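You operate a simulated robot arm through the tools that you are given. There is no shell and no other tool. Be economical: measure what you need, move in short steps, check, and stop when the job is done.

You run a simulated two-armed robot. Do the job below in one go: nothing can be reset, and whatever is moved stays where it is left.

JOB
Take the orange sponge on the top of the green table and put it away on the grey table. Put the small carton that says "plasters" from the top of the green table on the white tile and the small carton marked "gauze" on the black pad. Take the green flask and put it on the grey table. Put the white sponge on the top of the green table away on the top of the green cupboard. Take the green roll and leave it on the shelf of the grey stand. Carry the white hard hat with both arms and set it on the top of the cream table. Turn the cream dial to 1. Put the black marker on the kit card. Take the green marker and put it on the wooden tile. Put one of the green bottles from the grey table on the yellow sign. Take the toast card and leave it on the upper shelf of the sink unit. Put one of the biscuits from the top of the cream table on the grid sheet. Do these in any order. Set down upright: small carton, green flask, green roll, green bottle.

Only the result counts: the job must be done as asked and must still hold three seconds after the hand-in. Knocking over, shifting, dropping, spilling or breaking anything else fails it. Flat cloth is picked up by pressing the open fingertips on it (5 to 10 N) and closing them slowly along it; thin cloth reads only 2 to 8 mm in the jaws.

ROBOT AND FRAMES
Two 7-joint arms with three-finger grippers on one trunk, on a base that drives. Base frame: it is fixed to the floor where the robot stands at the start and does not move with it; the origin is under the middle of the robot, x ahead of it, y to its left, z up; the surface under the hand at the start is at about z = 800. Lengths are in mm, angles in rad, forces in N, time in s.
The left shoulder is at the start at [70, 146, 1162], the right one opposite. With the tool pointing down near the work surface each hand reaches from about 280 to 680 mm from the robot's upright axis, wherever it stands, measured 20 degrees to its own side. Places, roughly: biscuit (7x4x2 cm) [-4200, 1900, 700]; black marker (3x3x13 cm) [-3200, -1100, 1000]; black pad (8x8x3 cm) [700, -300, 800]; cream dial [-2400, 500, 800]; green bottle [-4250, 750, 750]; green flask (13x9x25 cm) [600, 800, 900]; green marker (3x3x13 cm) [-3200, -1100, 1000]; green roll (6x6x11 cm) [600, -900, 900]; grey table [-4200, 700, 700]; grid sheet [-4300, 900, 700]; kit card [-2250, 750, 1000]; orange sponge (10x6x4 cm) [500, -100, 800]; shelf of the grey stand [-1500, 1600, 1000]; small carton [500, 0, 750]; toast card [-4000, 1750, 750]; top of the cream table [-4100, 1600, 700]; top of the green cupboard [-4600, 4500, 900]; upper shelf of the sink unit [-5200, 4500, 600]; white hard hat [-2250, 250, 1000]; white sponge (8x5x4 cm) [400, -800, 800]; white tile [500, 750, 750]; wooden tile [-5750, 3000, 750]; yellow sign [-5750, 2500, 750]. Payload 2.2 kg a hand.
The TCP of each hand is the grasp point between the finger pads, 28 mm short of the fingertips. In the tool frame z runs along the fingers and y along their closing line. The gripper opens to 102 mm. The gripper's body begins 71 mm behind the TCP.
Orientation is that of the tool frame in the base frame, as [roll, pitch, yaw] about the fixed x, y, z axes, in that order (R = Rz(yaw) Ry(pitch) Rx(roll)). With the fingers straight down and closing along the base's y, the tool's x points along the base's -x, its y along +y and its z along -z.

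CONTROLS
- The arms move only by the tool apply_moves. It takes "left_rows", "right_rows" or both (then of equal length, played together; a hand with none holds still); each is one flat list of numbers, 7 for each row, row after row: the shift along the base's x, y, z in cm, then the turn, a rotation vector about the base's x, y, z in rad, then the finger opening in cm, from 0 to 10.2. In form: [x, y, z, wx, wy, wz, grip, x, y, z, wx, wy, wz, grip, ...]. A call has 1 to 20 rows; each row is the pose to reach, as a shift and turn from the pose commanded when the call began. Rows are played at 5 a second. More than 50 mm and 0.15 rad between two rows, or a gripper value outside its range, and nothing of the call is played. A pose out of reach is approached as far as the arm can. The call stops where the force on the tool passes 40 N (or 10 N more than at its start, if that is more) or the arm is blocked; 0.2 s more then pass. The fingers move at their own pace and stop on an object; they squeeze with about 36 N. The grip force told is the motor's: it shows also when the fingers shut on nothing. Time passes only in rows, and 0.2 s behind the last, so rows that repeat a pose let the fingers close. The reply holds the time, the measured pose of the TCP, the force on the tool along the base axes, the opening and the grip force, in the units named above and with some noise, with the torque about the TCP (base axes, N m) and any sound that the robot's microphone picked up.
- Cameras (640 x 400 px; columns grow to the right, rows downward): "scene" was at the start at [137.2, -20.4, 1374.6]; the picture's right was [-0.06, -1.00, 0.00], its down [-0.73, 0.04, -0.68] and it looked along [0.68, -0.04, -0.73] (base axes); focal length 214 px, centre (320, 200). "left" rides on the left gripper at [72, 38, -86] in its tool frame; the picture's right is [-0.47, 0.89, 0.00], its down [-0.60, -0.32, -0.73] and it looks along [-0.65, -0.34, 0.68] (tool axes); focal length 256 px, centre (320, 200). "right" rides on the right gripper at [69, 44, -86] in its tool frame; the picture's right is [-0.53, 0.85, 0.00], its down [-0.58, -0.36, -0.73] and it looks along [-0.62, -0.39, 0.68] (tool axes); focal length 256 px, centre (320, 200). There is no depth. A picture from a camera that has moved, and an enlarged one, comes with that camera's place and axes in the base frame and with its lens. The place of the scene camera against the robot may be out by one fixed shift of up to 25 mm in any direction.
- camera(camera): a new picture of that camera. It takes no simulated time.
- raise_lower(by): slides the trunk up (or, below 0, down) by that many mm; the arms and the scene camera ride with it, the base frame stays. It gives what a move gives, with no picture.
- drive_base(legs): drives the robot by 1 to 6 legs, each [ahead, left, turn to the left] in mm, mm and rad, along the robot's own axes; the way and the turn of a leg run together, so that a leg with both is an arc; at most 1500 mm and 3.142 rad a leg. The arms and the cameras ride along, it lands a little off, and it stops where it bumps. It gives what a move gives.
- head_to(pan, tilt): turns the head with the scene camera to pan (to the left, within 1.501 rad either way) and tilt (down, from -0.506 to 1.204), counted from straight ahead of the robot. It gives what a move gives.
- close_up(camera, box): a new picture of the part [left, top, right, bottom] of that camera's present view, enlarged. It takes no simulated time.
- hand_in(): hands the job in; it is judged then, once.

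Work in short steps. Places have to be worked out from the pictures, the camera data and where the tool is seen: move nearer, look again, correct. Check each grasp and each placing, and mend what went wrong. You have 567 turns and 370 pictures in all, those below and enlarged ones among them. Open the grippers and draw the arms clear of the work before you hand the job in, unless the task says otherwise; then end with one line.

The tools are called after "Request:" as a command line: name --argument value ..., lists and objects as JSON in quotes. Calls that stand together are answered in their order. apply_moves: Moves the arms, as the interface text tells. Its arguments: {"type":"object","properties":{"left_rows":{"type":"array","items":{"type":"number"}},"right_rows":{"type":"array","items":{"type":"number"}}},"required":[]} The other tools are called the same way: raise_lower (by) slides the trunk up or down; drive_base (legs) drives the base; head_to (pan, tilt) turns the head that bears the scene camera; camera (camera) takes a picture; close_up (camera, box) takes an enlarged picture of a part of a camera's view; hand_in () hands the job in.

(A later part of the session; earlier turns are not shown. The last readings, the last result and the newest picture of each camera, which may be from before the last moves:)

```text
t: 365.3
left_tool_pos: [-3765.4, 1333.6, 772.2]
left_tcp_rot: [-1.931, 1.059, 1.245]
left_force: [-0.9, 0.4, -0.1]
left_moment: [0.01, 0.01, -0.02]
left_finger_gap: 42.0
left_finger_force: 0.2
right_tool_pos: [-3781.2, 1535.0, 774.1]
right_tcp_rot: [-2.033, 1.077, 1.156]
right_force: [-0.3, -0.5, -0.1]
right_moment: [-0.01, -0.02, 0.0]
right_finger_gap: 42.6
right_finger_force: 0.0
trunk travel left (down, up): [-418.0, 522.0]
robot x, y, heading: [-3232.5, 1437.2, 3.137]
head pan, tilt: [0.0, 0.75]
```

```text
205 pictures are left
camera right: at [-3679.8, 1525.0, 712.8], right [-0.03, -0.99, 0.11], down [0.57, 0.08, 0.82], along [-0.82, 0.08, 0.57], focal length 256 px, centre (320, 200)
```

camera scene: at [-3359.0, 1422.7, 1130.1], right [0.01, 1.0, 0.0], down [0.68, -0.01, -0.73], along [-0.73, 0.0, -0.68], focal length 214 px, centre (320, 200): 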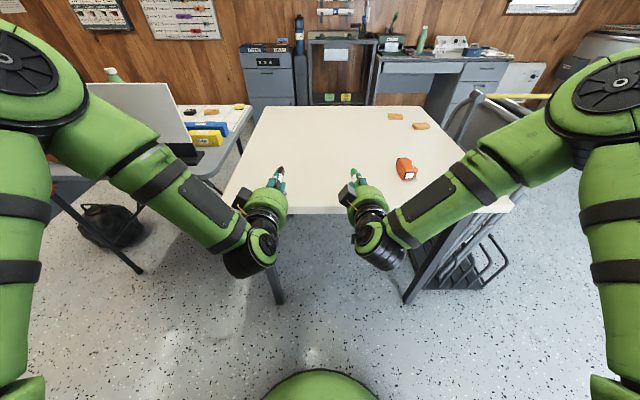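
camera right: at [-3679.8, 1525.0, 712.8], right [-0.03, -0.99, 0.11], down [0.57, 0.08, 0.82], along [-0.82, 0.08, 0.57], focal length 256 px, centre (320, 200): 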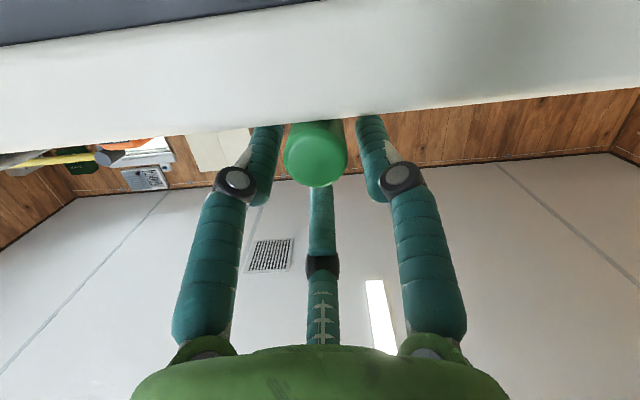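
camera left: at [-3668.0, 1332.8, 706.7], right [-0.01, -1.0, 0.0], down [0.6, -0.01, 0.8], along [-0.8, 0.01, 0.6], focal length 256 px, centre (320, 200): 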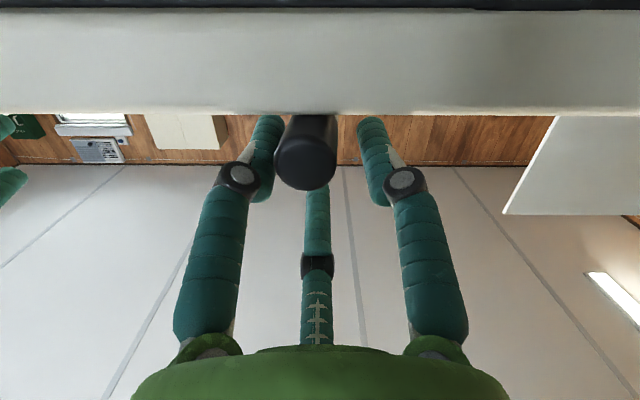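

Both markers rest on the table between the open fingers. I withdraw both hands straight back.

Request:
apply_moves --left_rows '[3, 0, 0.4, 0, 0, 0, 4.2, 6, 0, 0.8, 0, 0, 0, 4.2, 9, 0, 1.2, 0, 0, 0, 4.2, 13, 0, 2, 0, 0, 0, 5]' --right_rows '[3, 0, 0.5, 0, 0, 0, 4.2, 6, 0, 1, 0, 0, 0, 4.2, 9, 0, 1.5, 0, 0, 0, 4.2, 13, 0, 2.5, 0, 0, 0, 5]'

Request:
close_up --camera "scene" --box '[220, 130, 420, 260]'

```text
t: 366.3
left_tool_pos: [-3684.3, 1372.0, 769.3]
left_tcp_rot: [-1.928, 1.062, 1.246]
left_force: [-0.6, -0.5, -0.3]
left_moment: [0.0, 0.03, 0.0]
left_finger_gap: 50.0
left_finger_force: 0.0
left hand out of reach, approached as far as the arm can: row 2, 3, 4
right_tool_pos: [-3693.3, 1508.8, 789.9]
right_tcp_rot: [-2.033, 1.076, 1.154]
right_force: [-0.3, 0.8, 0.0]
right_moment: [0.01, 0.0, 0.0]
right_finger_gap: 49.9
right_finger_force: 0.0
right hand out of reach, approached as far as the arm can: row 3, 4
trunk travel left (down, up): [-418.0, 522.0]
robot x, y, heading: [-3236.4, 1437.7, 3.132]
head pan, tilt: [0.0, 0.75]
```

```text
3.08 times, centred on (320, 195) of scene
camera zoom: at [-3359.0, 1422.3, 1098.1], right [0.01, 1.0, 0.0], down [0.68, 0.0, -0.73], along [-0.73, 0.0, -0.68], focal length 660 px, centre (320, 215)
```

zoom: 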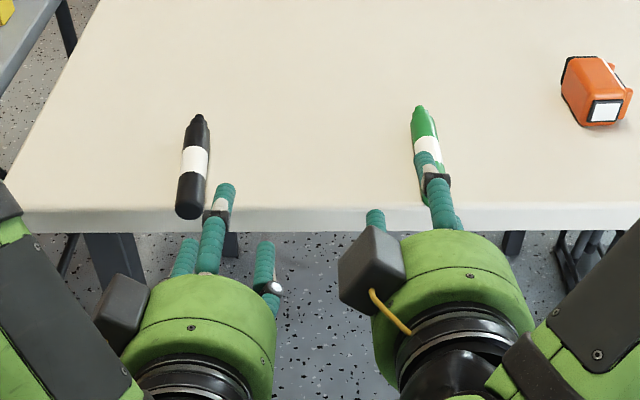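

Both markers are lying; I back the base 250 mm, then restore the hands to pointing down.

Request:
drive_base --legs '[[-230, 0, 0]]'

Request:
apply_moves --left_rows '[0, -0.5, 1, 0, -0.15, 0, 6, 0, -1, 2, 0, -0.3, 0, 8, 0, -1.5, 3, 0, -0.45, 0, 9, 0, -2, 4, 0, -0.6, 0, 10.2, 0, -2.5, 5, 0, -0.75, 0, 10.2, 0, -3, 6, 0, -0.9, 0, 10.2, 0, -3.5, 7, 0, -1.05, 0, 10.2, 0, -4, 8, 0, -1.2, 0, 10.2, 0, -4.5, 9, 0, -1.35, 0, 10.2]' --right_rows '[0, 0.5, 1, 0, -0.15, 0, 6, 0, 1, 2, 0, -0.3, 0, 8, 0, 1.5, 3, 0, -0.45, 0, 9, 0, 2, 4, 0, -0.6, 0, 10.2, 0, 2.5, 5, 0, -0.75, 0, 10.2, 0, 3, 6, 0, -0.9, 0, 10.2, 0, 3.5, 7, 0, -1.05, 0, 10.2, 0, 4, 8, 0, -1.2, 0, 10.2, 0, 4.5, 9, 0, -1.35, 0, 10.2]'

Request:
raise_lower --by 282

Request:
camera --camera "scene"

```text
t: 368.0
left_tool_pos: [-3463.6, 1370.6, 769.5]
left_tcp_rot: [-1.928, 1.059, 1.248]
left_force: [-0.3, -0.2, 0.4]
left_moment: [-0.02, 0.0, 0.02]
left_finger_gap: 50.1
left_finger_force: 0.0
right_tool_pos: [-3472.8, 1506.2, 789.9]
right_tcp_rot: [-2.033, 1.078, 1.158]
right_force: [-0.4, -0.6, -0.9]
right_moment: [-0.02, -0.05, 0.01]
right_finger_gap: 49.9
right_finger_force: 0.1
trunk travel left (down, up): [-418.0, 522.0]
robot x, y, heading: [-3015.5, 1435.7, 3.135]
head pan, tilt: [0.0, 0.75]
```

```text
t: 370.0
left_tool_pos: [-3466.1, 1325.2, 859.9]
left_tcp_rot: [-3.114, 0.035, 0.481]
left_force: [0.3, 0.0, 0.4]
left_moment: [-0.01, -0.02, 0.02]
left_finger_gap: 101.9
left_finger_force: 0.0
left hand out of reach, approached as far as the arm can: row 1
right_tool_pos: [-3474.2, 1551.3, 879.5]
right_tcp_rot: [-3.14, 0.004, 0.45]
right_force: [-0.6, -0.3, -0.2]
right_moment: [0.0, -0.03, -0.01]
right_finger_gap: 101.9
right_finger_force: 0.0
trunk travel left (down, up): [-418.0, 522.0]
robot x, y, heading: [-3011.3, 1434.3, 3.139]
head pan, tilt: [0.0, 0.75]
```

```text
t: 372.9
left_tool_pos: [-3464.8, 1326.7, 1142.3]
left_tcp_rot: [-3.113, 0.039, 0.483]
left_force: [-0.1, 0.3, -0.5]
left_moment: [0.03, -0.02, 0.03]
left_finger_gap: 102.2
left_finger_force: 0.1
right_tool_pos: [-3473.9, 1551.1, 1160.2]
right_tcp_rot: [-3.138, 0.007, 0.448]
right_force: [-0.2, 0.4, 0.5]
right_moment: [0.01, 0.0, -0.02]
right_finger_gap: 102.1
right_finger_force: 0.0
trunk travel left (down, up): [-700.0, 240.0]
robot x, y, heading: [-3009.1, 1433.8, 3.139]
head pan, tilt: [0.0, 0.75]
```

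```text
203 pictures are left
camera scene: at [-3139.1, 1420.4, 1380.0], right [0.01, 1.0, 0.0], down [0.68, 0.0, -0.73], along [-0.73, 0.0, -0.68], focal length 214 px, centre (320, 200)
```

scene: 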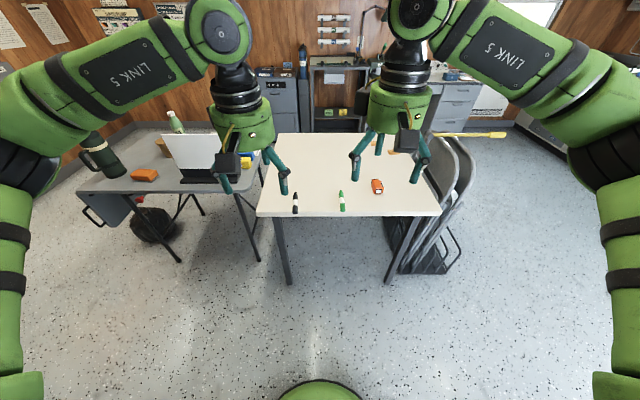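

Markers lie neatly. I'll now take the black one lying, with the left hand: restore yaw, drive in 220 mm and look.

Request:
apply_moves --left_rows '[0, 0, 0, -0.01, -0.015, -0.14, 10.2, 0, 0, 0, -0.02, -0.025, -0.28, 10.2, 0, 0, 0, -0.02, -0.035, -0.42, 10.2, 0, 0, 0, -0.02, -0.035, -0.48, 10.2]' --right_rows '[0, 0, 0, 0, 0, -0.14, 10.2, 0, 0, 0, 0, 0, -0.28, 10.2, 0, 0, 0, 0, 0, -0.42, 10.2, 0, 0, 0, 0, 0, -0.5, 10.2]'

Request:
drive_base --legs '[[220, 0, 0]]'

Request:
camera --camera "left"

```text
t: 373.9
left_tool_pos: [-3464.8, 1327.3, 1143.3]
left_tcp_rot: [-3.14, 0.011, 0.0]
left_force: [-0.5, 0.0, -0.2]
left_moment: [-0.02, 0.02, 0.02]
left_finger_gap: 102.0
left_finger_force: 0.1
right_tool_pos: [-3474.0, 1551.7, 1162.0]
right_tcp_rot: [-3.138, 0.007, -0.055]
right_force: [0.8, -0.5, 0.6]
right_moment: [-0.01, -0.03, 0.0]
right_finger_gap: 101.9
right_finger_force: 0.0
trunk travel left (down, up): [-700.0, 240.0]
robot x, y, heading: [-3012.6, 1435.2, 3.134]
head pan, tilt: [0.0, 0.75]
```

```text
t: 375.6
left_tool_pos: [-3688.1, 1329.2, 1143.4]
left_tcp_rot: [-3.141, 0.011, 0.002]
left_force: [0.9, 0.8, 0.4]
left_moment: [0.03, 0.03, 0.02]
left_finger_gap: 102.0
left_finger_force: 0.0
right_tool_pos: [-3696.8, 1553.7, 1161.4]
right_tcp_rot: [-3.139, 0.01, -0.053]
right_force: [0.5, 0.0, -0.5]
right_moment: [0.0, 0.03, -0.02]
right_finger_gap: 101.8
right_finger_force: 0.1
trunk travel left (down, up): [-700.0, 240.0]
robot x, y, heading: [-3240.5, 1435.6, 3.132]
head pan, tilt: [0.0, 0.75]
```

```text
202 pictures are left
camera left: at [-3614.8, 1290.7, 1228.9], right [-0.46, -0.89, 0.0], down [-0.6, 0.32, 0.74], along [-0.66, 0.34, -0.67], focal length 256 px, centre (320, 200)
```

left: 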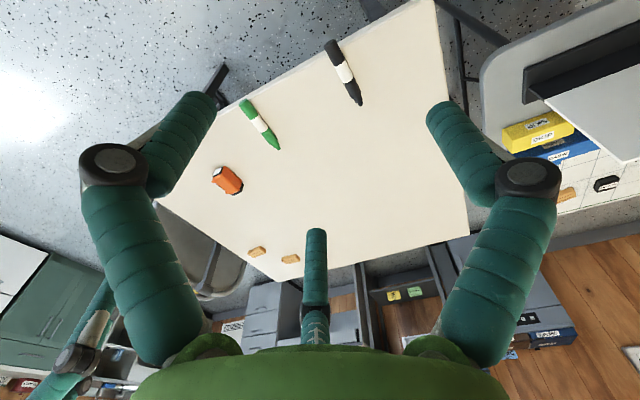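

Black marker: centre [-3808,1336], lying along x. I descend over it and grip (one finger one side, two the other).

Request:
apply_moves --left_rows '[-4, 0.5, -2, 0, 0, 0, 10.2, -8, 1, -4, 0, 0, 0, 10.2, -12, 1.3, -6, 0, 0, 0, 10.2, -12, 1.3, -11, 0, 0, 0, 10.2, -12, 1.3, -16, 0, 0, 0, 10.2, -12, 1.3, -21, 0, 0, 0, 10.2, -12, 1.3, -26, 0, 0, 0, 10.2, -12, 1.3, -31, 0, 0, 0, 10.2, -12, 1.3, -34, 0, 0, 0, 10.2]'

Request:
camera --camera "left"

```text
t: 377.6
left_tool_pos: [-3808.7, 1341.9, 803.8]
left_tcp_rot: [-3.138, 0.011, 0.002]
left_force: [0.2, -0.5, 0.6]
left_moment: [0.05, -0.03, 0.0]
left_finger_gap: 102.0
left_finger_force: 0.0
right_tool_pos: [-3697.5, 1553.4, 1161.6]
right_tcp_rot: [-3.138, 0.007, -0.052]
right_force: [-0.3, 0.6, 0.5]
right_moment: [0.01, -0.03, 0.0]
right_finger_gap: 102.2
right_finger_force: 0.0
trunk travel left (down, up): [-700.0, 240.0]
robot x, y, heading: [-3239.4, 1437.4, 3.133]
head pan, tilt: [0.0, 0.75]
```

```text
201 pictures are left
camera left: at [-3736.2, 1303.3, 888.9], right [-0.46, -0.89, 0.0], down [-0.6, 0.32, 0.74], along [-0.66, 0.34, -0.68], focal length 256 px, centre (320, 200)
```

left: 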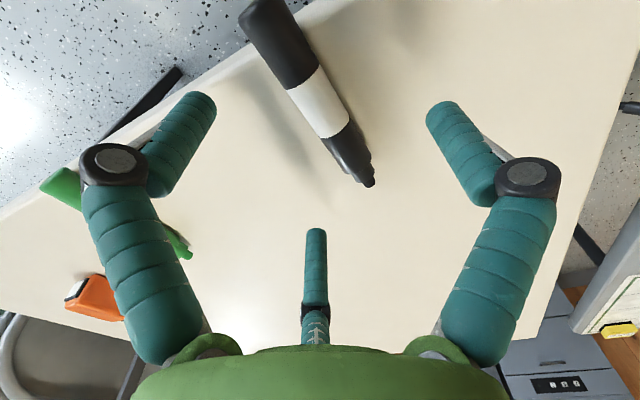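

Request:
apply_moves --left_rows '[0, 0, -2, 0, 0, 0, 10.2, 0, 0, -3.3, 0, 0, 0, 10.2, 0, 0, -3.3, 0, 0, 0, 6, 0, 0, -3.3, 0, 0, 0, 2, 0, 0, -3.3, 0, 0, 0, 1, 0, 0, -3.3, 0, 0, 0, 1, 0, 0, 2, 0, 0, 0, 1, 0, 0, 7, 0, 0, 0, 1]'

Request:
camera --camera "left"

```text
refused: row 7 steps farther than a row can; nothing moved
```

```text
200 pictures are left
camera left: at [-3736.2, 1303.3, 888.9], right [-0.46, -0.89, 0.0], down [-0.6, 0.32, 0.74], along [-0.66, 0.34, -0.68], focal length 256 px, centre (320, 200)
```

left: 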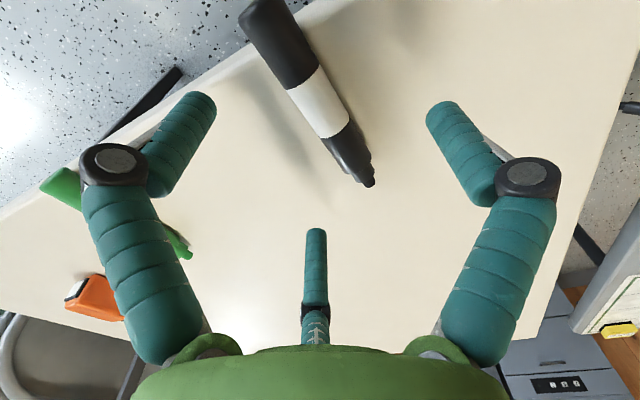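

Step too long; I keep the steps within 50 mm.

Request:
apply_moves --left_rows '[0, 0, -2, 0, 0, 0, 10.2, 0, 0, -3.3, 0, 0, 0, 10.2, 0, 0, -3.3, 0, 0, 0, 6, 0, 0, -3.3, 0, 0, 0, 2, 0, 0, -3.3, 0, 0, 0, 1, 0, 0, -3.3, 0, 0, 0, 1, 0, 0, 0, 0, 0, 0, 1, 0, 0, 4, 0, 0, 0, 1, 0, 0, 8, 0, 0, 0, 1]'

Request:
camera --camera "left"

```text
t: 379.6
left_tool_pos: [-3806.9, 1342.0, 881.1]
left_tcp_rot: [3.141, 0.009, 0.002]
left_force: [0.0, 0.2, -0.6]
left_moment: [-0.01, 0.04, 0.01]
left_finger_gap: 30.4
left_finger_force: 36.1
right_tool_pos: [-3696.8, 1554.7, 1163.3]
right_tcp_rot: [-3.138, 0.008, -0.052]
right_force: [0.3, 0.4, -0.2]
right_moment: [-0.03, 0.03, -0.04]
right_finger_gap: 102.1
right_finger_force: 0.1
trunk travel left (down, up): [-700.0, 240.0]
robot x, y, heading: [-3238.1, 1434.2, 3.134]
head pan, tilt: [0.0, 0.75]
```

```text
199 pictures are left
camera left: at [-3734.1, 1303.9, 966.7], right [-0.46, -0.89, 0.0], down [-0.6, 0.32, 0.74], along [-0.65, 0.34, -0.68], focal length 256 px, centre (320, 200)
```

left: 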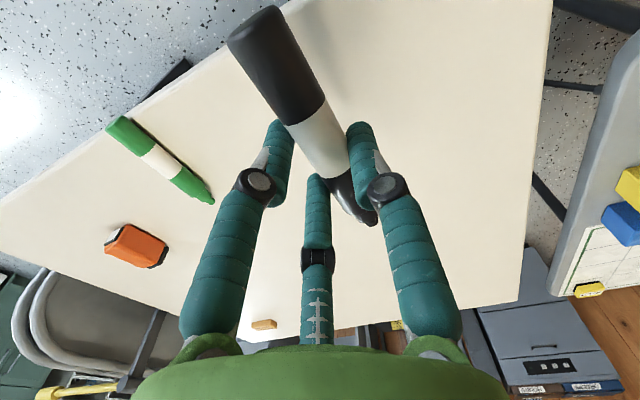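

Black marker held level at its middle. I lift it, back off, and turn to the counter again.

Request:
apply_moves --left_rows '[0, 0, 5, 0, 0, 0, 1, 0, 0, 10, 0, 0, 0, 1, 2, 0, 14, 0, 0, 0, 1, 5, 0, 18, 0, 0, 0, 1, 9, 0, 20, 0, 0, 0, 1, 12, 0, 22, 0, 0, 0, 1]'

Request:
drive_base --legs '[[-230, 0, 0], [0, 0, -1.57], [0, 0, -1.565], [0, -830, 0]]'

Request:
head_to --pan 0.1 --tilt 0.7

Request:
camera --camera "scene"

```text
t: 381.0
left_tool_pos: [-3685.4, 1340.8, 1102.0]
left_tcp_rot: [3.141, 0.011, -0.001]
left_force: [0.4, 0.8, 0.0]
left_moment: [-0.04, 0.0, 0.05]
left_finger_gap: 30.0
left_finger_force: 36.4
right_tool_pos: [-3696.5, 1553.7, 1163.2]
right_tcp_rot: [-3.139, 0.007, -0.052]
right_force: [0.2, 0.7, -0.4]
right_moment: [-0.02, 0.02, 0.0]
right_finger_gap: 102.2
right_finger_force: 0.1
trunk travel left (down, up): [-700.0, 240.0]
robot x, y, heading: [-3238.8, 1436.5, 3.13]
head pan, tilt: [0.0, 0.75]
```

```text
t: 394.4
left_tool_pos: [-2568.1, 686.6, 1100.8]
left_tcp_rot: [-3.14, 0.011, -3.133]
left_force: [-0.2, 0.0, -0.9]
left_moment: [-0.01, 0.03, 0.05]
left_finger_gap: 29.8
left_finger_force: 36.3
right_tool_pos: [-2557.0, 473.4, 1160.9]
right_tcp_rot: [-3.137, 0.008, 3.099]
right_force: [0.0, 0.1, -0.7]
right_moment: [-0.06, 0.0, 0.0]
right_finger_gap: 101.9
right_finger_force: 0.1
trunk travel left (down, up): [-700.0, 240.0]
robot x, y, heading: [-3015.5, 583.2, -0.005]
head pan, tilt: [0.0, 0.75]
```

```text
t: 395.1
left_tool_pos: [-2568.7, 684.8, 1101.8]
left_tcp_rot: [-3.141, 0.011, -3.133]
left_force: [0.1, 0.3, -0.6]
left_moment: [0.01, -0.01, -0.01]
left_finger_gap: 29.9
left_finger_force: 36.0
right_tool_pos: [-2558.1, 473.5, 1162.6]
right_tcp_rot: [-3.138, 0.006, 3.095]
right_force: [0.7, -0.5, 0.5]
right_moment: [0.0, 0.02, -0.02]
right_finger_gap: 102.1
right_finger_force: 0.1
trunk travel left (down, up): [-700.0, 240.0]
robot x, y, heading: [-3020.5, 590.1, 0.001]
head pan, tilt: [0.099, 0.7]
```

```text
198 pictures are left
camera scene: at [-2876.2, 579.1, 1384.2], right [0.1, -0.99, 0.0], down [-0.64, -0.06, -0.76], along [0.76, 0.08, -0.64], focal length 214 px, centre (320, 200)
```

scene: 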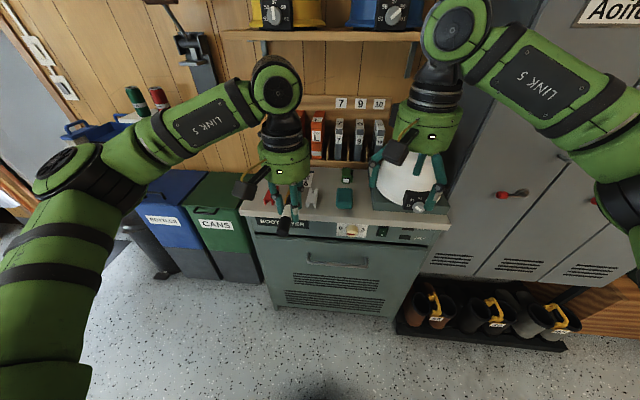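

I rotate the left hand +90° so the marker will lie across (along y), behind the cradles, and draw the right hand back.

Request:
apply_moves --left_rows '[0, 0, 0, 0, 0, 0.15, 1, 0, 0, 0, 0, 0, 0.3, 1, 0, 0, 0, 0, 0, 0.45, 1, 0, 0, 0, 0, 0, 0.6, 1, 0, 0, 0, 0, 0, 0.75, 1, 0, 0, 0, 0, 0, 0.9, 1, 0, 0, 0, 0, 0, 1.05, 1, 0, 0, 0, 0, 0, 1.2, 1, 0, 0, 0, 0, 0, 1.35, 1, 0, 0, 0, 0, 0, 1.5, 1]' --right_rows '[-1, -1, 0, 0, 0, 0, 10.2, -2, -2, 0, 0, 0, 0, 10.2, -3, -3, 0, 0, 0, 0, 10.2, -4, -4, 0, 0, 0, 0, 10.2, -5, -5, 0, 0, 0, 0, 10.2, -6, -6, 0, 0, 0, 0, 10.2, -7, -7, 0, 0, 0, 0, 10.2, -8, -8, 0, 0, 0, 0, 10.2, -9, -9, 0, 0, 0, 0, 10.2, -10, -10, 0, 0, 0, 0, 10.2]'

Request:
camera --camera "left"

```text
t: 397.3
left_tool_pos: [-2569.4, 684.5, 1102.1]
left_tcp_rot: [3.14, 0.012, -1.631]
left_force: [0.3, 0.1, -0.5]
left_moment: [0.01, -0.02, -0.01]
left_finger_gap: 29.8
left_finger_force: 36.2
right_tool_pos: [-2656.7, 374.5, 1161.7]
right_tcp_rot: [-3.137, 0.007, 3.098]
right_force: [-0.4, 0.4, 0.3]
right_moment: [0.04, -0.01, -0.03]
right_finger_gap: 102.0
right_finger_force: 0.2
trunk travel left (down, up): [-700.0, 240.0]
robot x, y, heading: [-3017.9, 582.9, -0.003]
head pan, tilt: [0.099, 0.7]
```

```text
197 pictures are left
camera left: at [-2613.0, 614.4, 1187.2], right [-0.86, 0.52, 0.0], down [0.35, 0.58, 0.74], along [0.38, 0.63, -0.67], focal length 256 px, centre (320, 200)
```

left: 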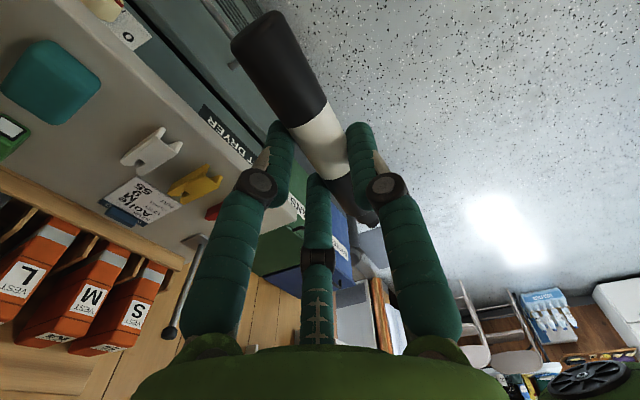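

Card spans x≈-2262…-2157, y≈689…765 with a clip at the back. I drive ahead 190 mm and bring the marker above it.

Request:
drive_base --legs '[[185, 0, 0]]'

Request:
camera --camera "left"

```text
t: 398.8
left_tool_pos: [-2388.6, 688.5, 1103.2]
left_tcp_rot: [3.142, 0.009, -1.628]
left_force: [0.5, -0.3, -0.2]
left_moment: [0.02, -0.02, 0.01]
left_finger_gap: 29.8
left_finger_force: 35.8
right_tool_pos: [-2473.5, 376.5, 1162.5]
right_tcp_rot: [-3.138, 0.008, 3.102]
right_force: [0.6, 0.2, 0.5]
right_moment: [-0.01, -0.03, -0.03]
right_finger_gap: 102.0
right_finger_force: 0.0
trunk travel left (down, up): [-700.0, 240.0]
robot x, y, heading: [-2836.3, 585.3, 0.008]
head pan, tilt: [0.099, 0.7]
```

```text
196 pictures are left
camera left: at [-2432.5, 618.0, 1187.8], right [-0.86, 0.51, 0.0], down [0.35, 0.58, 0.74], along [0.38, 0.63, -0.67], focal length 256 px, centre (320, 200)
```

left: 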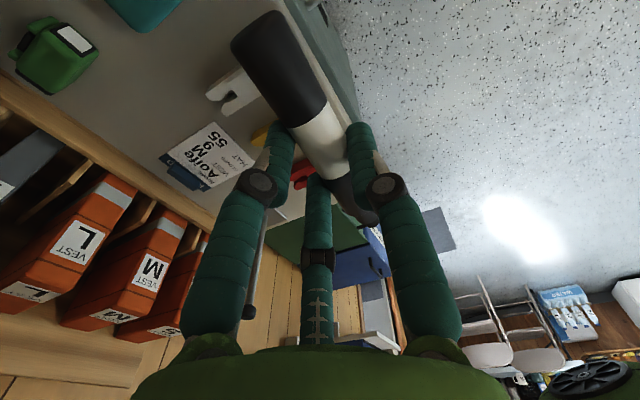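

Card centre refined to about [-2197,730]. I move the marker over [-2208,730] and lower to ~20 mm above.

Request:
apply_moves --left_rows '[4, 1, 0, 0, 0, 0, 1, 8, 2, 0, 0, 0, 0, 1, 12, 3, 0, 0, 0, 0, 1, 16, 4, 0, 0, 0, 0, 1, 18.3, 4.2, -2, 0, 0, 0, 1, 18.3, 4.2, -6, 0, 0, 0, 1, 18.3, 4.2, -10, 0, 0, 0, 1, 18.3, 4.2, -13.5, 0, 0, 0, 1]'

Request:
camera --camera "left"

Request:
close_up --camera "scene" --box '[200, 120, 400, 245]'

```text
t: 400.6
left_tool_pos: [-2205.4, 731.4, 964.6]
left_tcp_rot: [-3.139, 0.011, -1.629]
left_force: [0.5, -0.4, -0.7]
left_moment: [0.02, 0.03, 0.02]
left_finger_gap: 29.9
left_finger_force: 36.3
right_tool_pos: [-2473.4, 375.8, 1162.4]
right_tcp_rot: [-3.138, 0.006, 3.104]
right_force: [-0.4, -0.3, -0.4]
right_moment: [0.04, -0.03, -0.01]
right_finger_gap: 102.1
right_finger_force: 0.0
trunk travel left (down, up): [-700.0, 240.0]
robot x, y, heading: [-2837.1, 587.0, 0.007]
head pan, tilt: [0.099, 0.7]
```

```text
195 pictures are left
camera left: at [-2248.7, 660.6, 1051.2], right [-0.86, 0.52, 0.0], down [0.35, 0.58, 0.74], along [0.38, 0.63, -0.68], focal length 256 px, centre (320, 200)
```

left: 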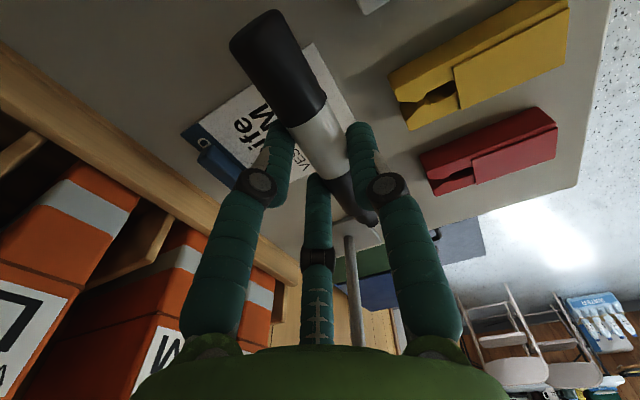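

```text
3.20 times, centred on (300, 182) of scene
camera zoom: at [-2693.5, 580.3, 1384.2], right [0.11, -0.99, 0.0], down [-0.64, -0.07, -0.76], along [0.76, 0.08, -0.64], focal length 686 px, centre (384, 256)
```

zoom: 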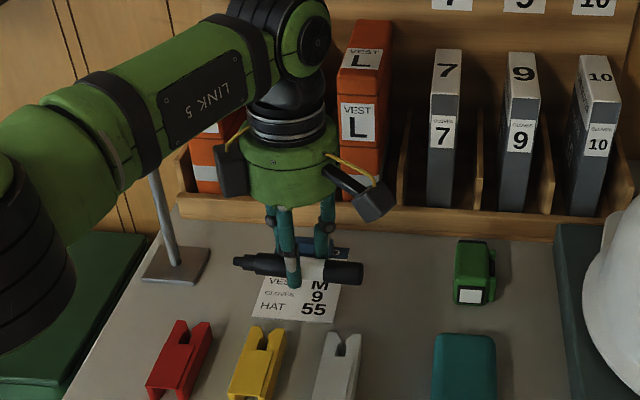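

Request:
apply_moves --left_rows '[0.8, 0, 0, 0, 0, 0, 1, 0.8, 0, -1, 0, 0, 0, 1, 0.8, 0, -1.8, 0, 0, 0, 1, 0.8, 0, -2.1, 0, 0, 0, 1]'

```text
t: 401.6
left_tool_pos: [-2196.5, 730.2, 945.2]
left_tcp_rot: [3.14, 0.009, -1.628]
left_force: [0.3, 0.5, 0.1]
left_moment: [0.02, 0.0, 0.0]
left_finger_gap: 30.2
left_finger_force: 36.3
right_tool_pos: [-2473.2, 376.5, 1163.1]
right_tcp_rot: [-3.137, 0.006, 3.102]
right_force: [-0.4, -0.9, -0.8]
right_moment: [0.0, 0.02, -0.03]
right_finger_gap: 101.9
right_finger_force: 0.0
trunk travel left (down, up): [-700.0, 240.0]
robot x, y, heading: [-2835.4, 588.4, 0.008]
head pan, tilt: [0.099, 0.7]
```

Request:
apply_moves --left_rows '[0, 0, -0.3, 0, 0, 0, 1, 0, 0, -0.5, 0, 0, 0, 1, 0, 0, -0.7, 0, 0, 0, 1]'

```text
t: 402.4
left_tool_pos: [-2197.1, 729.5, 938.5]
left_tcp_rot: [-3.14, 0.011, -1.628]
left_force: [0.5, -0.1, -0.8]
left_moment: [0.0, 0.0, 0.0]
left_finger_gap: 30.3
left_finger_force: 36.2
right_tool_pos: [-2473.5, 376.9, 1162.3]
right_tcp_rot: [-3.139, 0.007, 3.105]
right_force: [0.4, -1.0, 0.1]
right_moment: [0.01, -0.02, 0.03]
right_finger_gap: 102.1
right_finger_force: 0.0
trunk travel left (down, up): [-700.0, 240.0]
robot x, y, heading: [-2834.7, 585.2, 0.009]
head pan, tilt: [0.099, 0.7]
```

Request:
apply_moves --left_rows '[0, 0, -0.3, 0, 0, 0, 1, 0, 0, -0.6, 0, 0, 0, 1, 0, 0, -0.8, 0, 0, 0, 1]'

Request:
camera --camera "left"

```text
t: 403.2
left_tool_pos: [-2197.5, 729.5, 930.9]
left_tcp_rot: [3.141, 0.01, -1.629]
left_force: [-0.2, -0.6, -0.5]
left_moment: [-0.01, 0.0, -0.02]
left_finger_gap: 30.5
left_finger_force: 36.0
right_tool_pos: [-2472.5, 376.6, 1162.4]
right_tcp_rot: [-3.137, 0.007, 3.103]
right_force: [-0.6, 0.0, -0.2]
right_moment: [0.0, -0.01, 0.0]
right_finger_gap: 102.1
right_finger_force: 0.0
trunk travel left (down, up): [-700.0, 240.0]
robot x, y, heading: [-2839.1, 588.6, 0.006]
head pan, tilt: [0.099, 0.7]
```

```text
193 pictures are left
camera left: at [-2240.2, 659.7, 1015.7], right [-0.86, 0.51, 0.0], down [0.35, 0.58, 0.74], along [0.38, 0.63, -0.68], focal length 256 px, centre (320, 200)
```

left: 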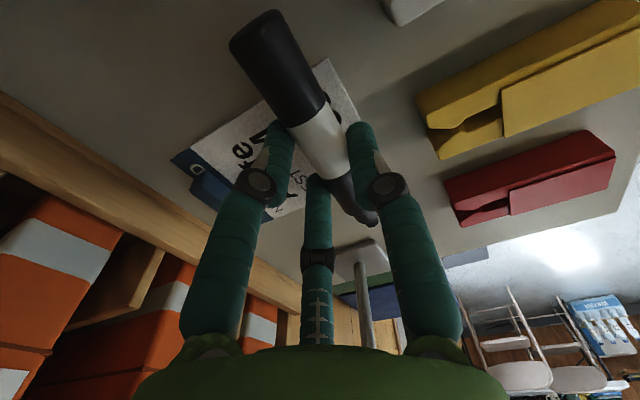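

Request:
apply_moves --left_rows '[0, 0, -0.4, 0, 0, 0, 1, 0, 0, -0.7, 0, 0, 0, 1, 0, 0, -1, 0, 0, 0, 1]'

```text
t: 404.0
left_tool_pos: [-2196.9, 731.0, 921.3]
left_tcp_rot: [-3.141, 0.01, -1.629]
left_force: [-0.1, 0.1, -0.5]
left_moment: [0.01, -0.01, -0.01]
left_finger_gap: 30.3
left_finger_force: 36.3
right_tool_pos: [-2472.9, 377.8, 1161.2]
right_tcp_rot: [-3.138, 0.007, 3.103]
right_force: [0.4, -0.3, -0.3]
right_moment: [-0.01, -0.04, 0.0]
right_finger_gap: 102.1
right_finger_force: 0.0
trunk travel left (down, up): [-700.0, 240.0]
robot x, y, heading: [-2835.1, 591.3, 0.005]
head pan, tilt: [0.099, 0.7]
```

Request:
apply_moves --left_rows '[0, 0, -0.4, 0, 0, 0, 1, 0, 0, -0.7, 0, 0, 0, 1, 0, 0, -1, 0, 0, 0, 1]'

Request:
camera --camera "left"

```text
t: 404.8
left_tool_pos: [-2197.3, 730.8, 913.0]
left_tcp_rot: [-3.136, 0.011, -1.625]
left_force: [0.5, 0.7, 11.2]
left_moment: [0.21, 0.07, -0.01]
left_finger_gap: 30.4
left_finger_force: 36.3
right_tool_pos: [-2474.2, 376.6, 1162.3]
right_tcp_rot: [-3.137, 0.009, 3.103]
right_force: [0.0, 0.0, -0.2]
right_moment: [-0.04, -0.01, -0.05]
right_finger_gap: 101.9
right_finger_force: 0.1
trunk travel left (down, up): [-700.0, 240.0]
robot x, y, heading: [-2835.3, 583.9, 0.008]
head pan, tilt: [0.099, 0.7]
```

```text
192 pictures are left
camera left: at [-2240.5, 659.9, 998.4], right [-0.86, 0.51, 0.0], down [0.35, 0.58, 0.74], along [0.38, 0.63, -0.67], focal length 256 px, centre (320, 200)
```

left: 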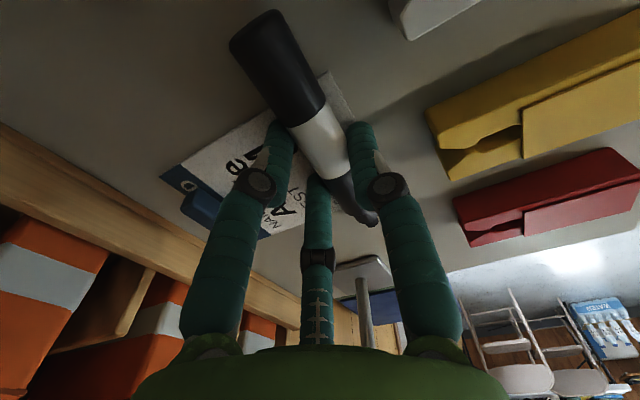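

Contact on the card (11 N); the marker lies inside the card's front edge. I ease, open and lift.

Request:
apply_moves --left_rows '[0, 0, 0.2, 0, 0, 0, 1, 0, 0, 0.2, 0, 0, 0, 3.6, 0, 0, 0.2, 0, 0, 0, 5, 0, 0, 0.3, 0, 0, 0, 6.5, 0, 0, 3, 0, 0, 0, 7, 0, 0, 7, 0, 0, 0, 7, 0, 0, 11, 0, 0, 0, 8, 0, 0, 15, 0, 0, 0, 8]'

Request:
camera --camera "left"

Request:
close_up --camera "scene" --box '[200, 120, 400, 245]'

```text
t: 406.6
left_tool_pos: [-2200.7, 730.4, 1063.2]
left_tcp_rot: [-3.14, 0.013, -1.628]
left_force: [0.1, -0.9, -0.4]
left_moment: [0.04, -0.02, 0.01]
left_finger_gap: 80.0
left_finger_force: 0.0
left hand out of reach, approached as far as the arm can: row 8
right_tool_pos: [-2475.1, 376.3, 1162.7]
right_tcp_rot: [-3.138, 0.01, 3.102]
right_force: [0.5, -0.5, -0.4]
right_moment: [0.02, 0.02, -0.01]
right_finger_gap: 102.0
right_finger_force: 0.1
trunk travel left (down, up): [-700.0, 240.0]
robot x, y, heading: [-2834.9, 587.3, 0.009]
head pan, tilt: [0.099, 0.7]
```

```text
191 pictures are left
camera left: at [-2244.0, 659.9, 1147.7], right [-0.86, 0.51, 0.0], down [0.35, 0.58, 0.74], along [0.38, 0.63, -0.67], focal length 256 px, centre (320, 200)
```

left: 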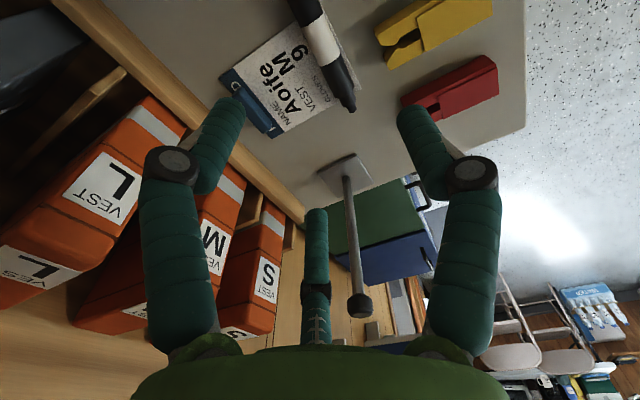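

```text
3.20 times, centred on (300, 182) of scene
camera zoom: at [-2695.6, 579.4, 1384.4], right [0.11, -0.99, 0.0], down [-0.64, -0.07, -0.77], along [0.76, 0.08, -0.64], focal length 686 px, centre (384, 256)
```

zoom: 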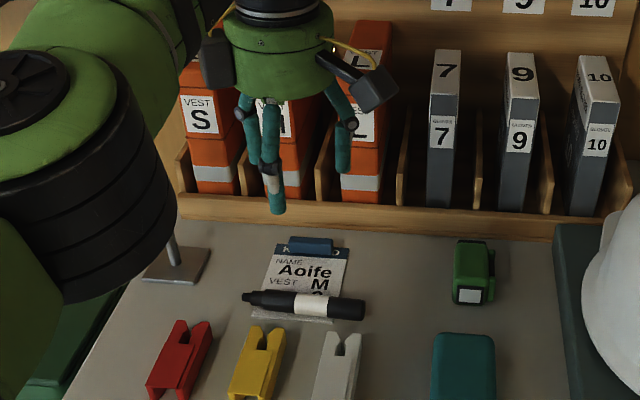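

The black marker rests on the kit card. I retract the left hand and back away to inspect the dial.

Request:
apply_moves --left_rows '[-4, 0, 0, 0, 0, -0.15, 8, -8, 0, 0, 0, 0, -0.3, 8, -12, 0, 0, 0, 0, -0.45, 8, -16, 0, 0, 0, 0, -0.6, 8, -20, 0, 0, 0, 0, -0.75, 8, -24, 0, 0, 0, 0, -0.9, 8, -28, 0, 0, 0, 0, -1.05, 8, -28, 0, 0, 0, 0, -1.2, 8, -28, 0, 0, 0, 0, -1.35, 8, -28, 0, 0, 0, 0, -1.5, 8]'

Request:
drive_base --legs '[[-250, 0, 0]]'

Request:
raise_lower --by -350

Request:
head_to --pan 0.0 --tilt 0.35

Request:
camera --camera "scene"

```text
t: 408.8
left_tool_pos: [-2480.6, 729.2, 1061.3]
left_tcp_rot: [-3.14, 0.01, -3.131]
left_force: [-0.3, -0.7, 0.5]
left_moment: [0.01, -0.04, 0.01]
left_finger_gap: 80.0
left_finger_force: 0.1
right_tool_pos: [-2472.9, 376.7, 1163.1]
right_tcp_rot: [-3.137, 0.008, 3.103]
right_force: [0.5, 0.6, -0.3]
right_moment: [-0.01, -0.02, -0.01]
right_finger_gap: 102.2
right_finger_force: 0.0
trunk travel left (down, up): [-700.0, 240.0]
robot x, y, heading: [-2834.4, 586.6, 0.005]
head pan, tilt: [0.099, 0.7]
```

```text
t: 410.7
left_tool_pos: [-2731.4, 729.0, 1060.3]
left_tcp_rot: [-3.14, 0.009, -3.122]
left_force: [0.0, 0.4, 0.2]
left_moment: [0.01, -0.01, 0.0]
left_finger_gap: 80.2
left_finger_force: 0.0
right_tool_pos: [-2722.5, 376.5, 1161.1]
right_tcp_rot: [-3.139, 0.005, 3.107]
right_force: [0.3, 0.3, 0.6]
right_moment: [0.01, 0.01, 0.0]
right_finger_gap: 102.1
right_finger_force: 0.0
trunk travel left (down, up): [-700.0, 240.0]
robot x, y, heading: [-3087.2, 588.2, 0.011]
head pan, tilt: [0.099, 0.7]
```

```text
t: 414.1
left_tool_pos: [-2731.6, 729.8, 710.2]
left_tcp_rot: [-3.14, 0.011, -3.122]
left_force: [0.0, -0.3, 0.3]
left_moment: [-0.02, 0.01, 0.01]
left_finger_gap: 79.9
left_finger_force: 0.0
right_tool_pos: [-2724.0, 376.2, 812.2]
right_tcp_rot: [-3.138, 0.007, 3.106]
right_force: [1.2, 0.3, 0.2]
right_moment: [0.0, 0.0, 0.03]
right_finger_gap: 102.0
right_finger_force: 0.1
trunk travel left (down, up): [-350.0, 590.0]
robot x, y, heading: [-3085.5, 585.9, 0.012]
head pan, tilt: [0.099, 0.7]
```

```text
t: 414.9
left_tool_pos: [-2733.0, 728.6, 710.3]
left_tcp_rot: [-3.141, 0.012, -3.121]
left_force: [-0.2, 0.0, -0.3]
left_moment: [-0.01, 0.02, 0.01]
left_finger_gap: 80.0
left_finger_force: 0.1
right_tool_pos: [-2722.2, 377.9, 812.4]
right_tcp_rot: [-3.138, 0.008, 3.107]
right_force: [0.4, -0.7, 0.0]
right_moment: [0.03, -0.01, 0.0]
right_finger_gap: 101.8
right_finger_force: 0.0
trunk travel left (down, up): [-350.0, 590.0]
robot x, y, heading: [-3085.1, 585.1, 0.012]
head pan, tilt: [0.0, 0.351]
```

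```text
189 pictures are left
camera scene: at [-2936.0, 570.9, 1065.6], right [0.01, -1.0, 0.0], down [-0.34, 0.0, -0.94], along [0.94, 0.01, -0.34], focal length 214 px, centre (320, 200)
```

scene: 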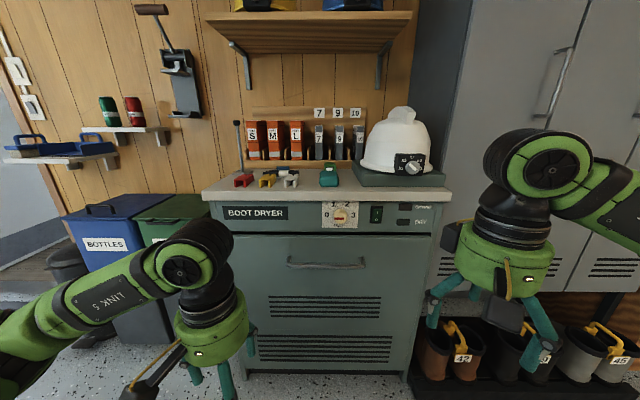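

Request:
close_up --camera "scene" --box '[300, 185, 380, 235]'

Request:
close_up --camera "scene" --box '[320, 90, 460, 220]'

```text
8.00 times, centred on (340, 210) of scene
camera zoom: at [-2936.0, 570.9, 1065.6], right [0.01, -1.0, 0.0], down [-0.34, 0.0, -0.94], along [0.94, 0.01, -0.34], focal length 1716 px, centre (160, 120)
```

zoom: 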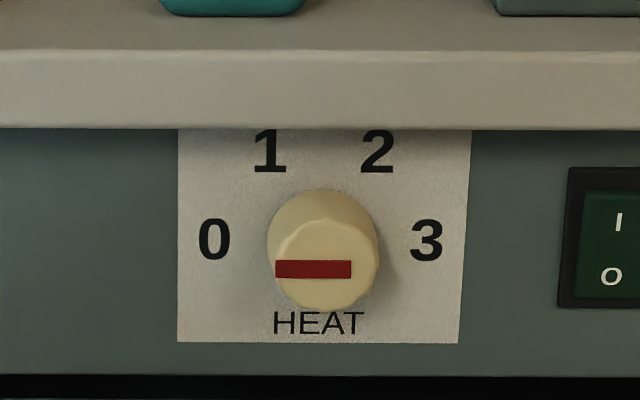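

```text
3.08 times, centred on (390, 155) of scene
camera zoom: at [-2936.0, 570.9, 1065.6], right [0.01, -1.0, 0.0], down [-0.34, 0.0, -0.94], along [0.94, 0.01, -0.34], focal length 660 px, centre (105, 338)
```

zoom: 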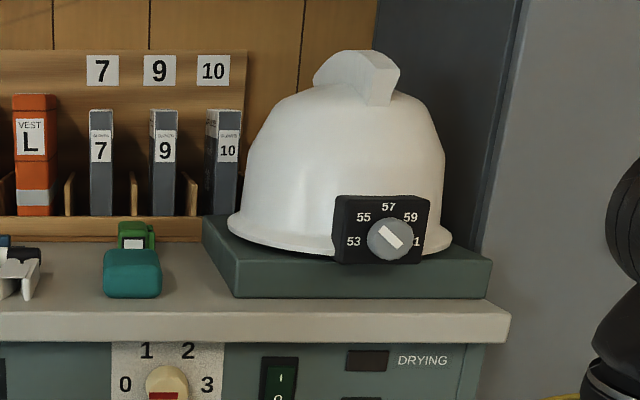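

The dial's pointer is at 0 (left); "1" is 60° clockwise. I'll grip the knob (≈[-2335,535,787]) with the left hand pointing forward. First strafe right and pre-turn the hand.

Request:
drive_base --legs '[[0, -180, -0.01]]'

Request:
apply_moves --left_rows '[0, 0, 1, 0, 0, 0.15, 8, 0, 0, 2, 0, 0, 0.3, 8, 0, 0, 3, 0, 0, 0.45, 8, 0, 0, 4, 0, 0, 0.6, 8, 0, 0, 5, 0, 0, 0.75, 8, 0, 0, 6, 0, 0, 0.9, 8]'

Request:
apply_moves --left_rows '[1.5, 0, 0, 0, -0.15, 0, 6, 3, 0, 0, 0, -0.3, 0, 6, 4.5, 0, 0, 0, -0.45, 0, 6, 6, 0, 0, 0, -0.6, 0, 6, 7.5, 0, 0, 0, -0.75, 0, 6, 9, 0, 0, 0, -0.9, 0, 6, 10.5, 0, 0, 0, -1.05, 0, 6, 12, 0, 0, 0, -1.2, 0, 6, 13.5, 0, 0, 0, -1.35, 0, 6, 15, 0, 0, 0, -1.5, 0, 6, 15, 0, 0, 0, -1.56, 0, 6]'

Request:
camera --camera "left"

Request:
camera --camera "scene"

```text
t: 416.4
left_tool_pos: [-2728.6, 545.5, 711.2]
left_tcp_rot: [3.141, 0.009, -3.136]
left_force: [-0.2, -0.2, 0.8]
left_moment: [0.04, -0.01, 0.01]
left_finger_gap: 80.4
left_finger_force: 0.1
right_tool_pos: [-2724.6, 191.9, 812.5]
right_tcp_rot: [-3.137, 0.007, 3.093]
right_force: [0.3, -1.2, 0.0]
right_moment: [0.01, 0.01, 0.04]
right_finger_gap: 101.8
right_finger_force: 0.0
trunk travel left (down, up): [-350.0, 590.0]
robot x, y, heading: [-3082.5, 409.3, 0.001]
head pan, tilt: [0.0, 0.351]
```

```text
t: 417.8
left_tool_pos: [-2728.9, 546.2, 770.2]
left_tcp_rot: [-3.141, 0.009, -2.234]
left_force: [0.3, -0.4, 0.0]
left_moment: [0.0, 0.02, 0.0]
left_finger_gap: 80.2
left_finger_force: 0.1
right_tool_pos: [-2724.7, 192.2, 812.1]
right_tcp_rot: [-3.139, 0.007, 3.092]
right_force: [-0.6, 0.8, -0.6]
right_moment: [0.01, -0.02, -0.02]
right_finger_gap: 102.0
right_finger_force: 0.1
trunk travel left (down, up): [-350.0, 590.0]
robot x, y, heading: [-3083.1, 408.2, -0.003]
head pan, tilt: [0.0, 0.351]
```

```text
t: 420.2
left_tool_pos: [-2587.6, 521.1, 774.7]
left_tcp_rot: [-1.606, 0.666, -1.594]
left_force: [-0.3, -0.3, -0.1]
left_moment: [-0.02, 0.04, 0.0]
left_finger_gap: 60.2
left_finger_force: 0.1
left hand out of reach, approached as far as the arm can: row 7, 8, 9, 10, 11
right_tool_pos: [-2725.1, 188.8, 812.4]
right_tcp_rot: [3.141, 0.008, 3.093]
right_force: [-0.2, -0.8, 0.2]
right_moment: [0.05, -0.04, 0.04]
right_finger_gap: 102.4
right_finger_force: 0.0
trunk travel left (down, up): [-350.0, 590.0]
robot x, y, heading: [-3084.1, 408.0, -0.003]
head pan, tilt: [0.0, 0.351]
```

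```text
186 pictures are left
camera left: at [-2675.1, 488.5, 704.1], right [-0.01, 0.91, -0.41], down [-0.71, 0.28, 0.64], along [0.7, 0.3, 0.65], focal length 256 px, centre (320, 200)
```

left: 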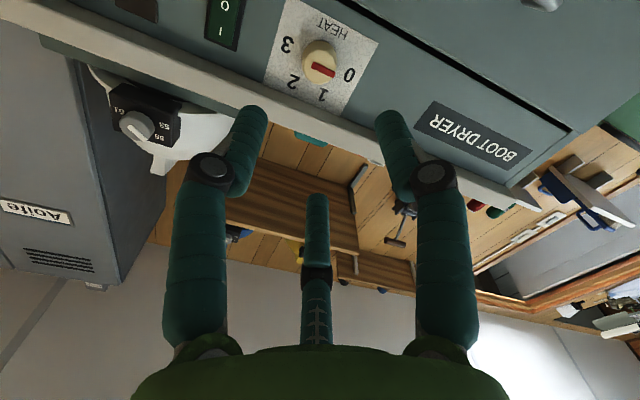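

```text
185 pictures are left
camera scene: at [-2936.8, 386.1, 1065.8], right [0.0, -1.0, 0.0], down [-0.34, 0.0, -0.94], along [0.94, 0.0, -0.34], focal length 214 px, centre (320, 200)
```

scene: 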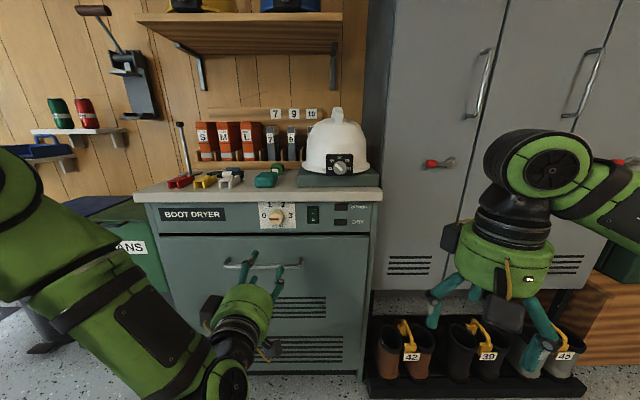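

The hand now points straight at the panel. I drive ahead 150 mm and re-measure the knob.

Request:
drive_base --legs '[[150, 0, 0]]'

Request:
apply_moves --left_rows '[0, 0.8, 1, 0, 0, 0, 6, 0, 1.6, 2.5, 0, 0, 0, 6]'

Request:
camera --camera "left"

```text
t: 421.6
left_tool_pos: [-2432.4, 529.3, 773.5]
left_tcp_rot: [-1.612, 0.663, -1.585]
left_force: [0.4, -0.7, -0.2]
left_moment: [0.01, -0.01, 0.0]
left_finger_gap: 59.8
left_finger_force: 0.1
right_tool_pos: [-2570.8, 193.8, 811.7]
right_tcp_rot: [-3.137, 0.007, 3.101]
right_force: [0.7, 0.6, -0.8]
right_moment: [0.0, 0.02, 0.01]
right_finger_gap: 102.2
right_finger_force: 0.1
trunk travel left (down, up): [-350.0, 590.0]
robot x, y, heading: [-2935.8, 401.4, 0.003]
head pan, tilt: [0.0, 0.351]
```

```text
t: 422.2
left_tool_pos: [-2429.0, 545.5, 796.7]
left_tcp_rot: [-1.613, 0.663, -1.584]
left_force: [-0.2, -0.1, 1.2]
left_moment: [0.0, 0.01, -0.01]
left_finger_gap: 59.8
left_finger_force: 0.1
left hand out of reach, approached as far as the arm can: row 2
right_tool_pos: [-2570.5, 196.3, 812.8]
right_tcp_rot: [-3.138, 0.008, 3.101]
right_force: [-0.2, 0.1, -0.7]
right_moment: [0.02, 0.03, 0.0]
right_finger_gap: 102.1
right_finger_force: 0.0
trunk travel left (down, up): [-350.0, 590.0]
robot x, y, heading: [-2934.6, 404.2, 0.003]
head pan, tilt: [0.0, 0.351]
```

```text
184 pictures are left
camera left: at [-2517.3, 511.2, 725.5], right [-0.02, 0.91, -0.41], down [-0.71, 0.27, 0.65], along [0.7, 0.31, 0.64], focal length 256 px, centre (320, 200)
```

left: 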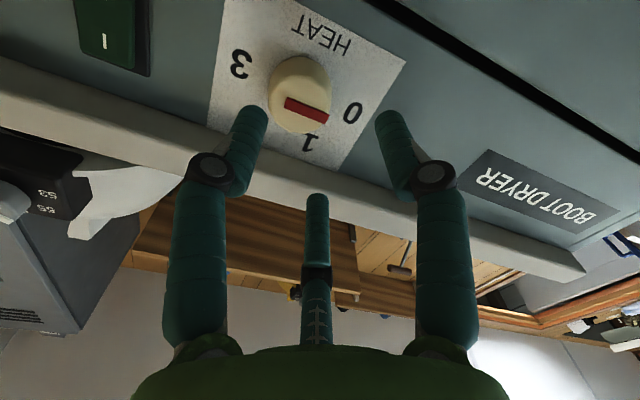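

Re-centring: the knob is about 12 mm right of and 10 mm above the tool axis. I correct and advance 40 mm.

Request:
apply_moves --left_rows '[1, -0.6, 0.5, 0, 0, 0, 6, 2.5, -1.2, 1, 0, 0, 0, 6, 4, -1.2, 1, 0, 0, 0, 6]'

Request:
camera --camera "left"

Request:
close_up --camera "scene" --box '[220, 170, 340, 260]'

```text
t: 423.0
left_tool_pos: [-2387.6, 531.8, 807.8]
left_tcp_rot: [-1.611, 0.663, -1.586]
left_force: [-0.8, 0.3, -0.7]
left_moment: [0.02, -0.01, 0.02]
left_finger_gap: 59.7
left_finger_force: 0.0
right_tool_pos: [-2571.4, 195.1, 812.2]
right_tcp_rot: [-3.138, 0.007, 3.101]
right_force: [0.0, -0.2, 0.5]
right_moment: [0.01, -0.02, -0.02]
right_finger_gap: 101.9
right_finger_force: 0.0
trunk travel left (down, up): [-350.0, 590.0]
robot x, y, heading: [-2934.4, 406.3, 0.009]
head pan, tilt: [0.0, 0.351]
```

```text
183 pictures are left
camera left: at [-2476.4, 498.0, 737.0], right [-0.02, 0.91, -0.41], down [-0.71, 0.27, 0.65], along [0.7, 0.31, 0.64], focal length 256 px, centre (320, 200)
```

left: 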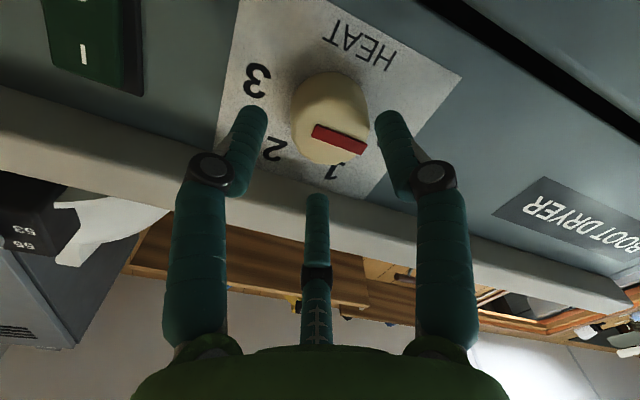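

```text
4.44 times, centred on (280, 215) of scene
camera zoom: at [-2782.5, 391.0, 1065.6], right [0.0, -1.0, 0.0], down [-0.34, 0.0, -0.94], along [0.94, 0.0, -0.34], focal length 953 px, centre (498, 133)
```

zoom: 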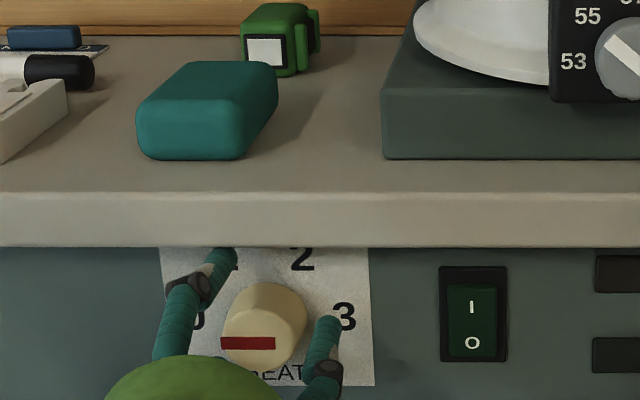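

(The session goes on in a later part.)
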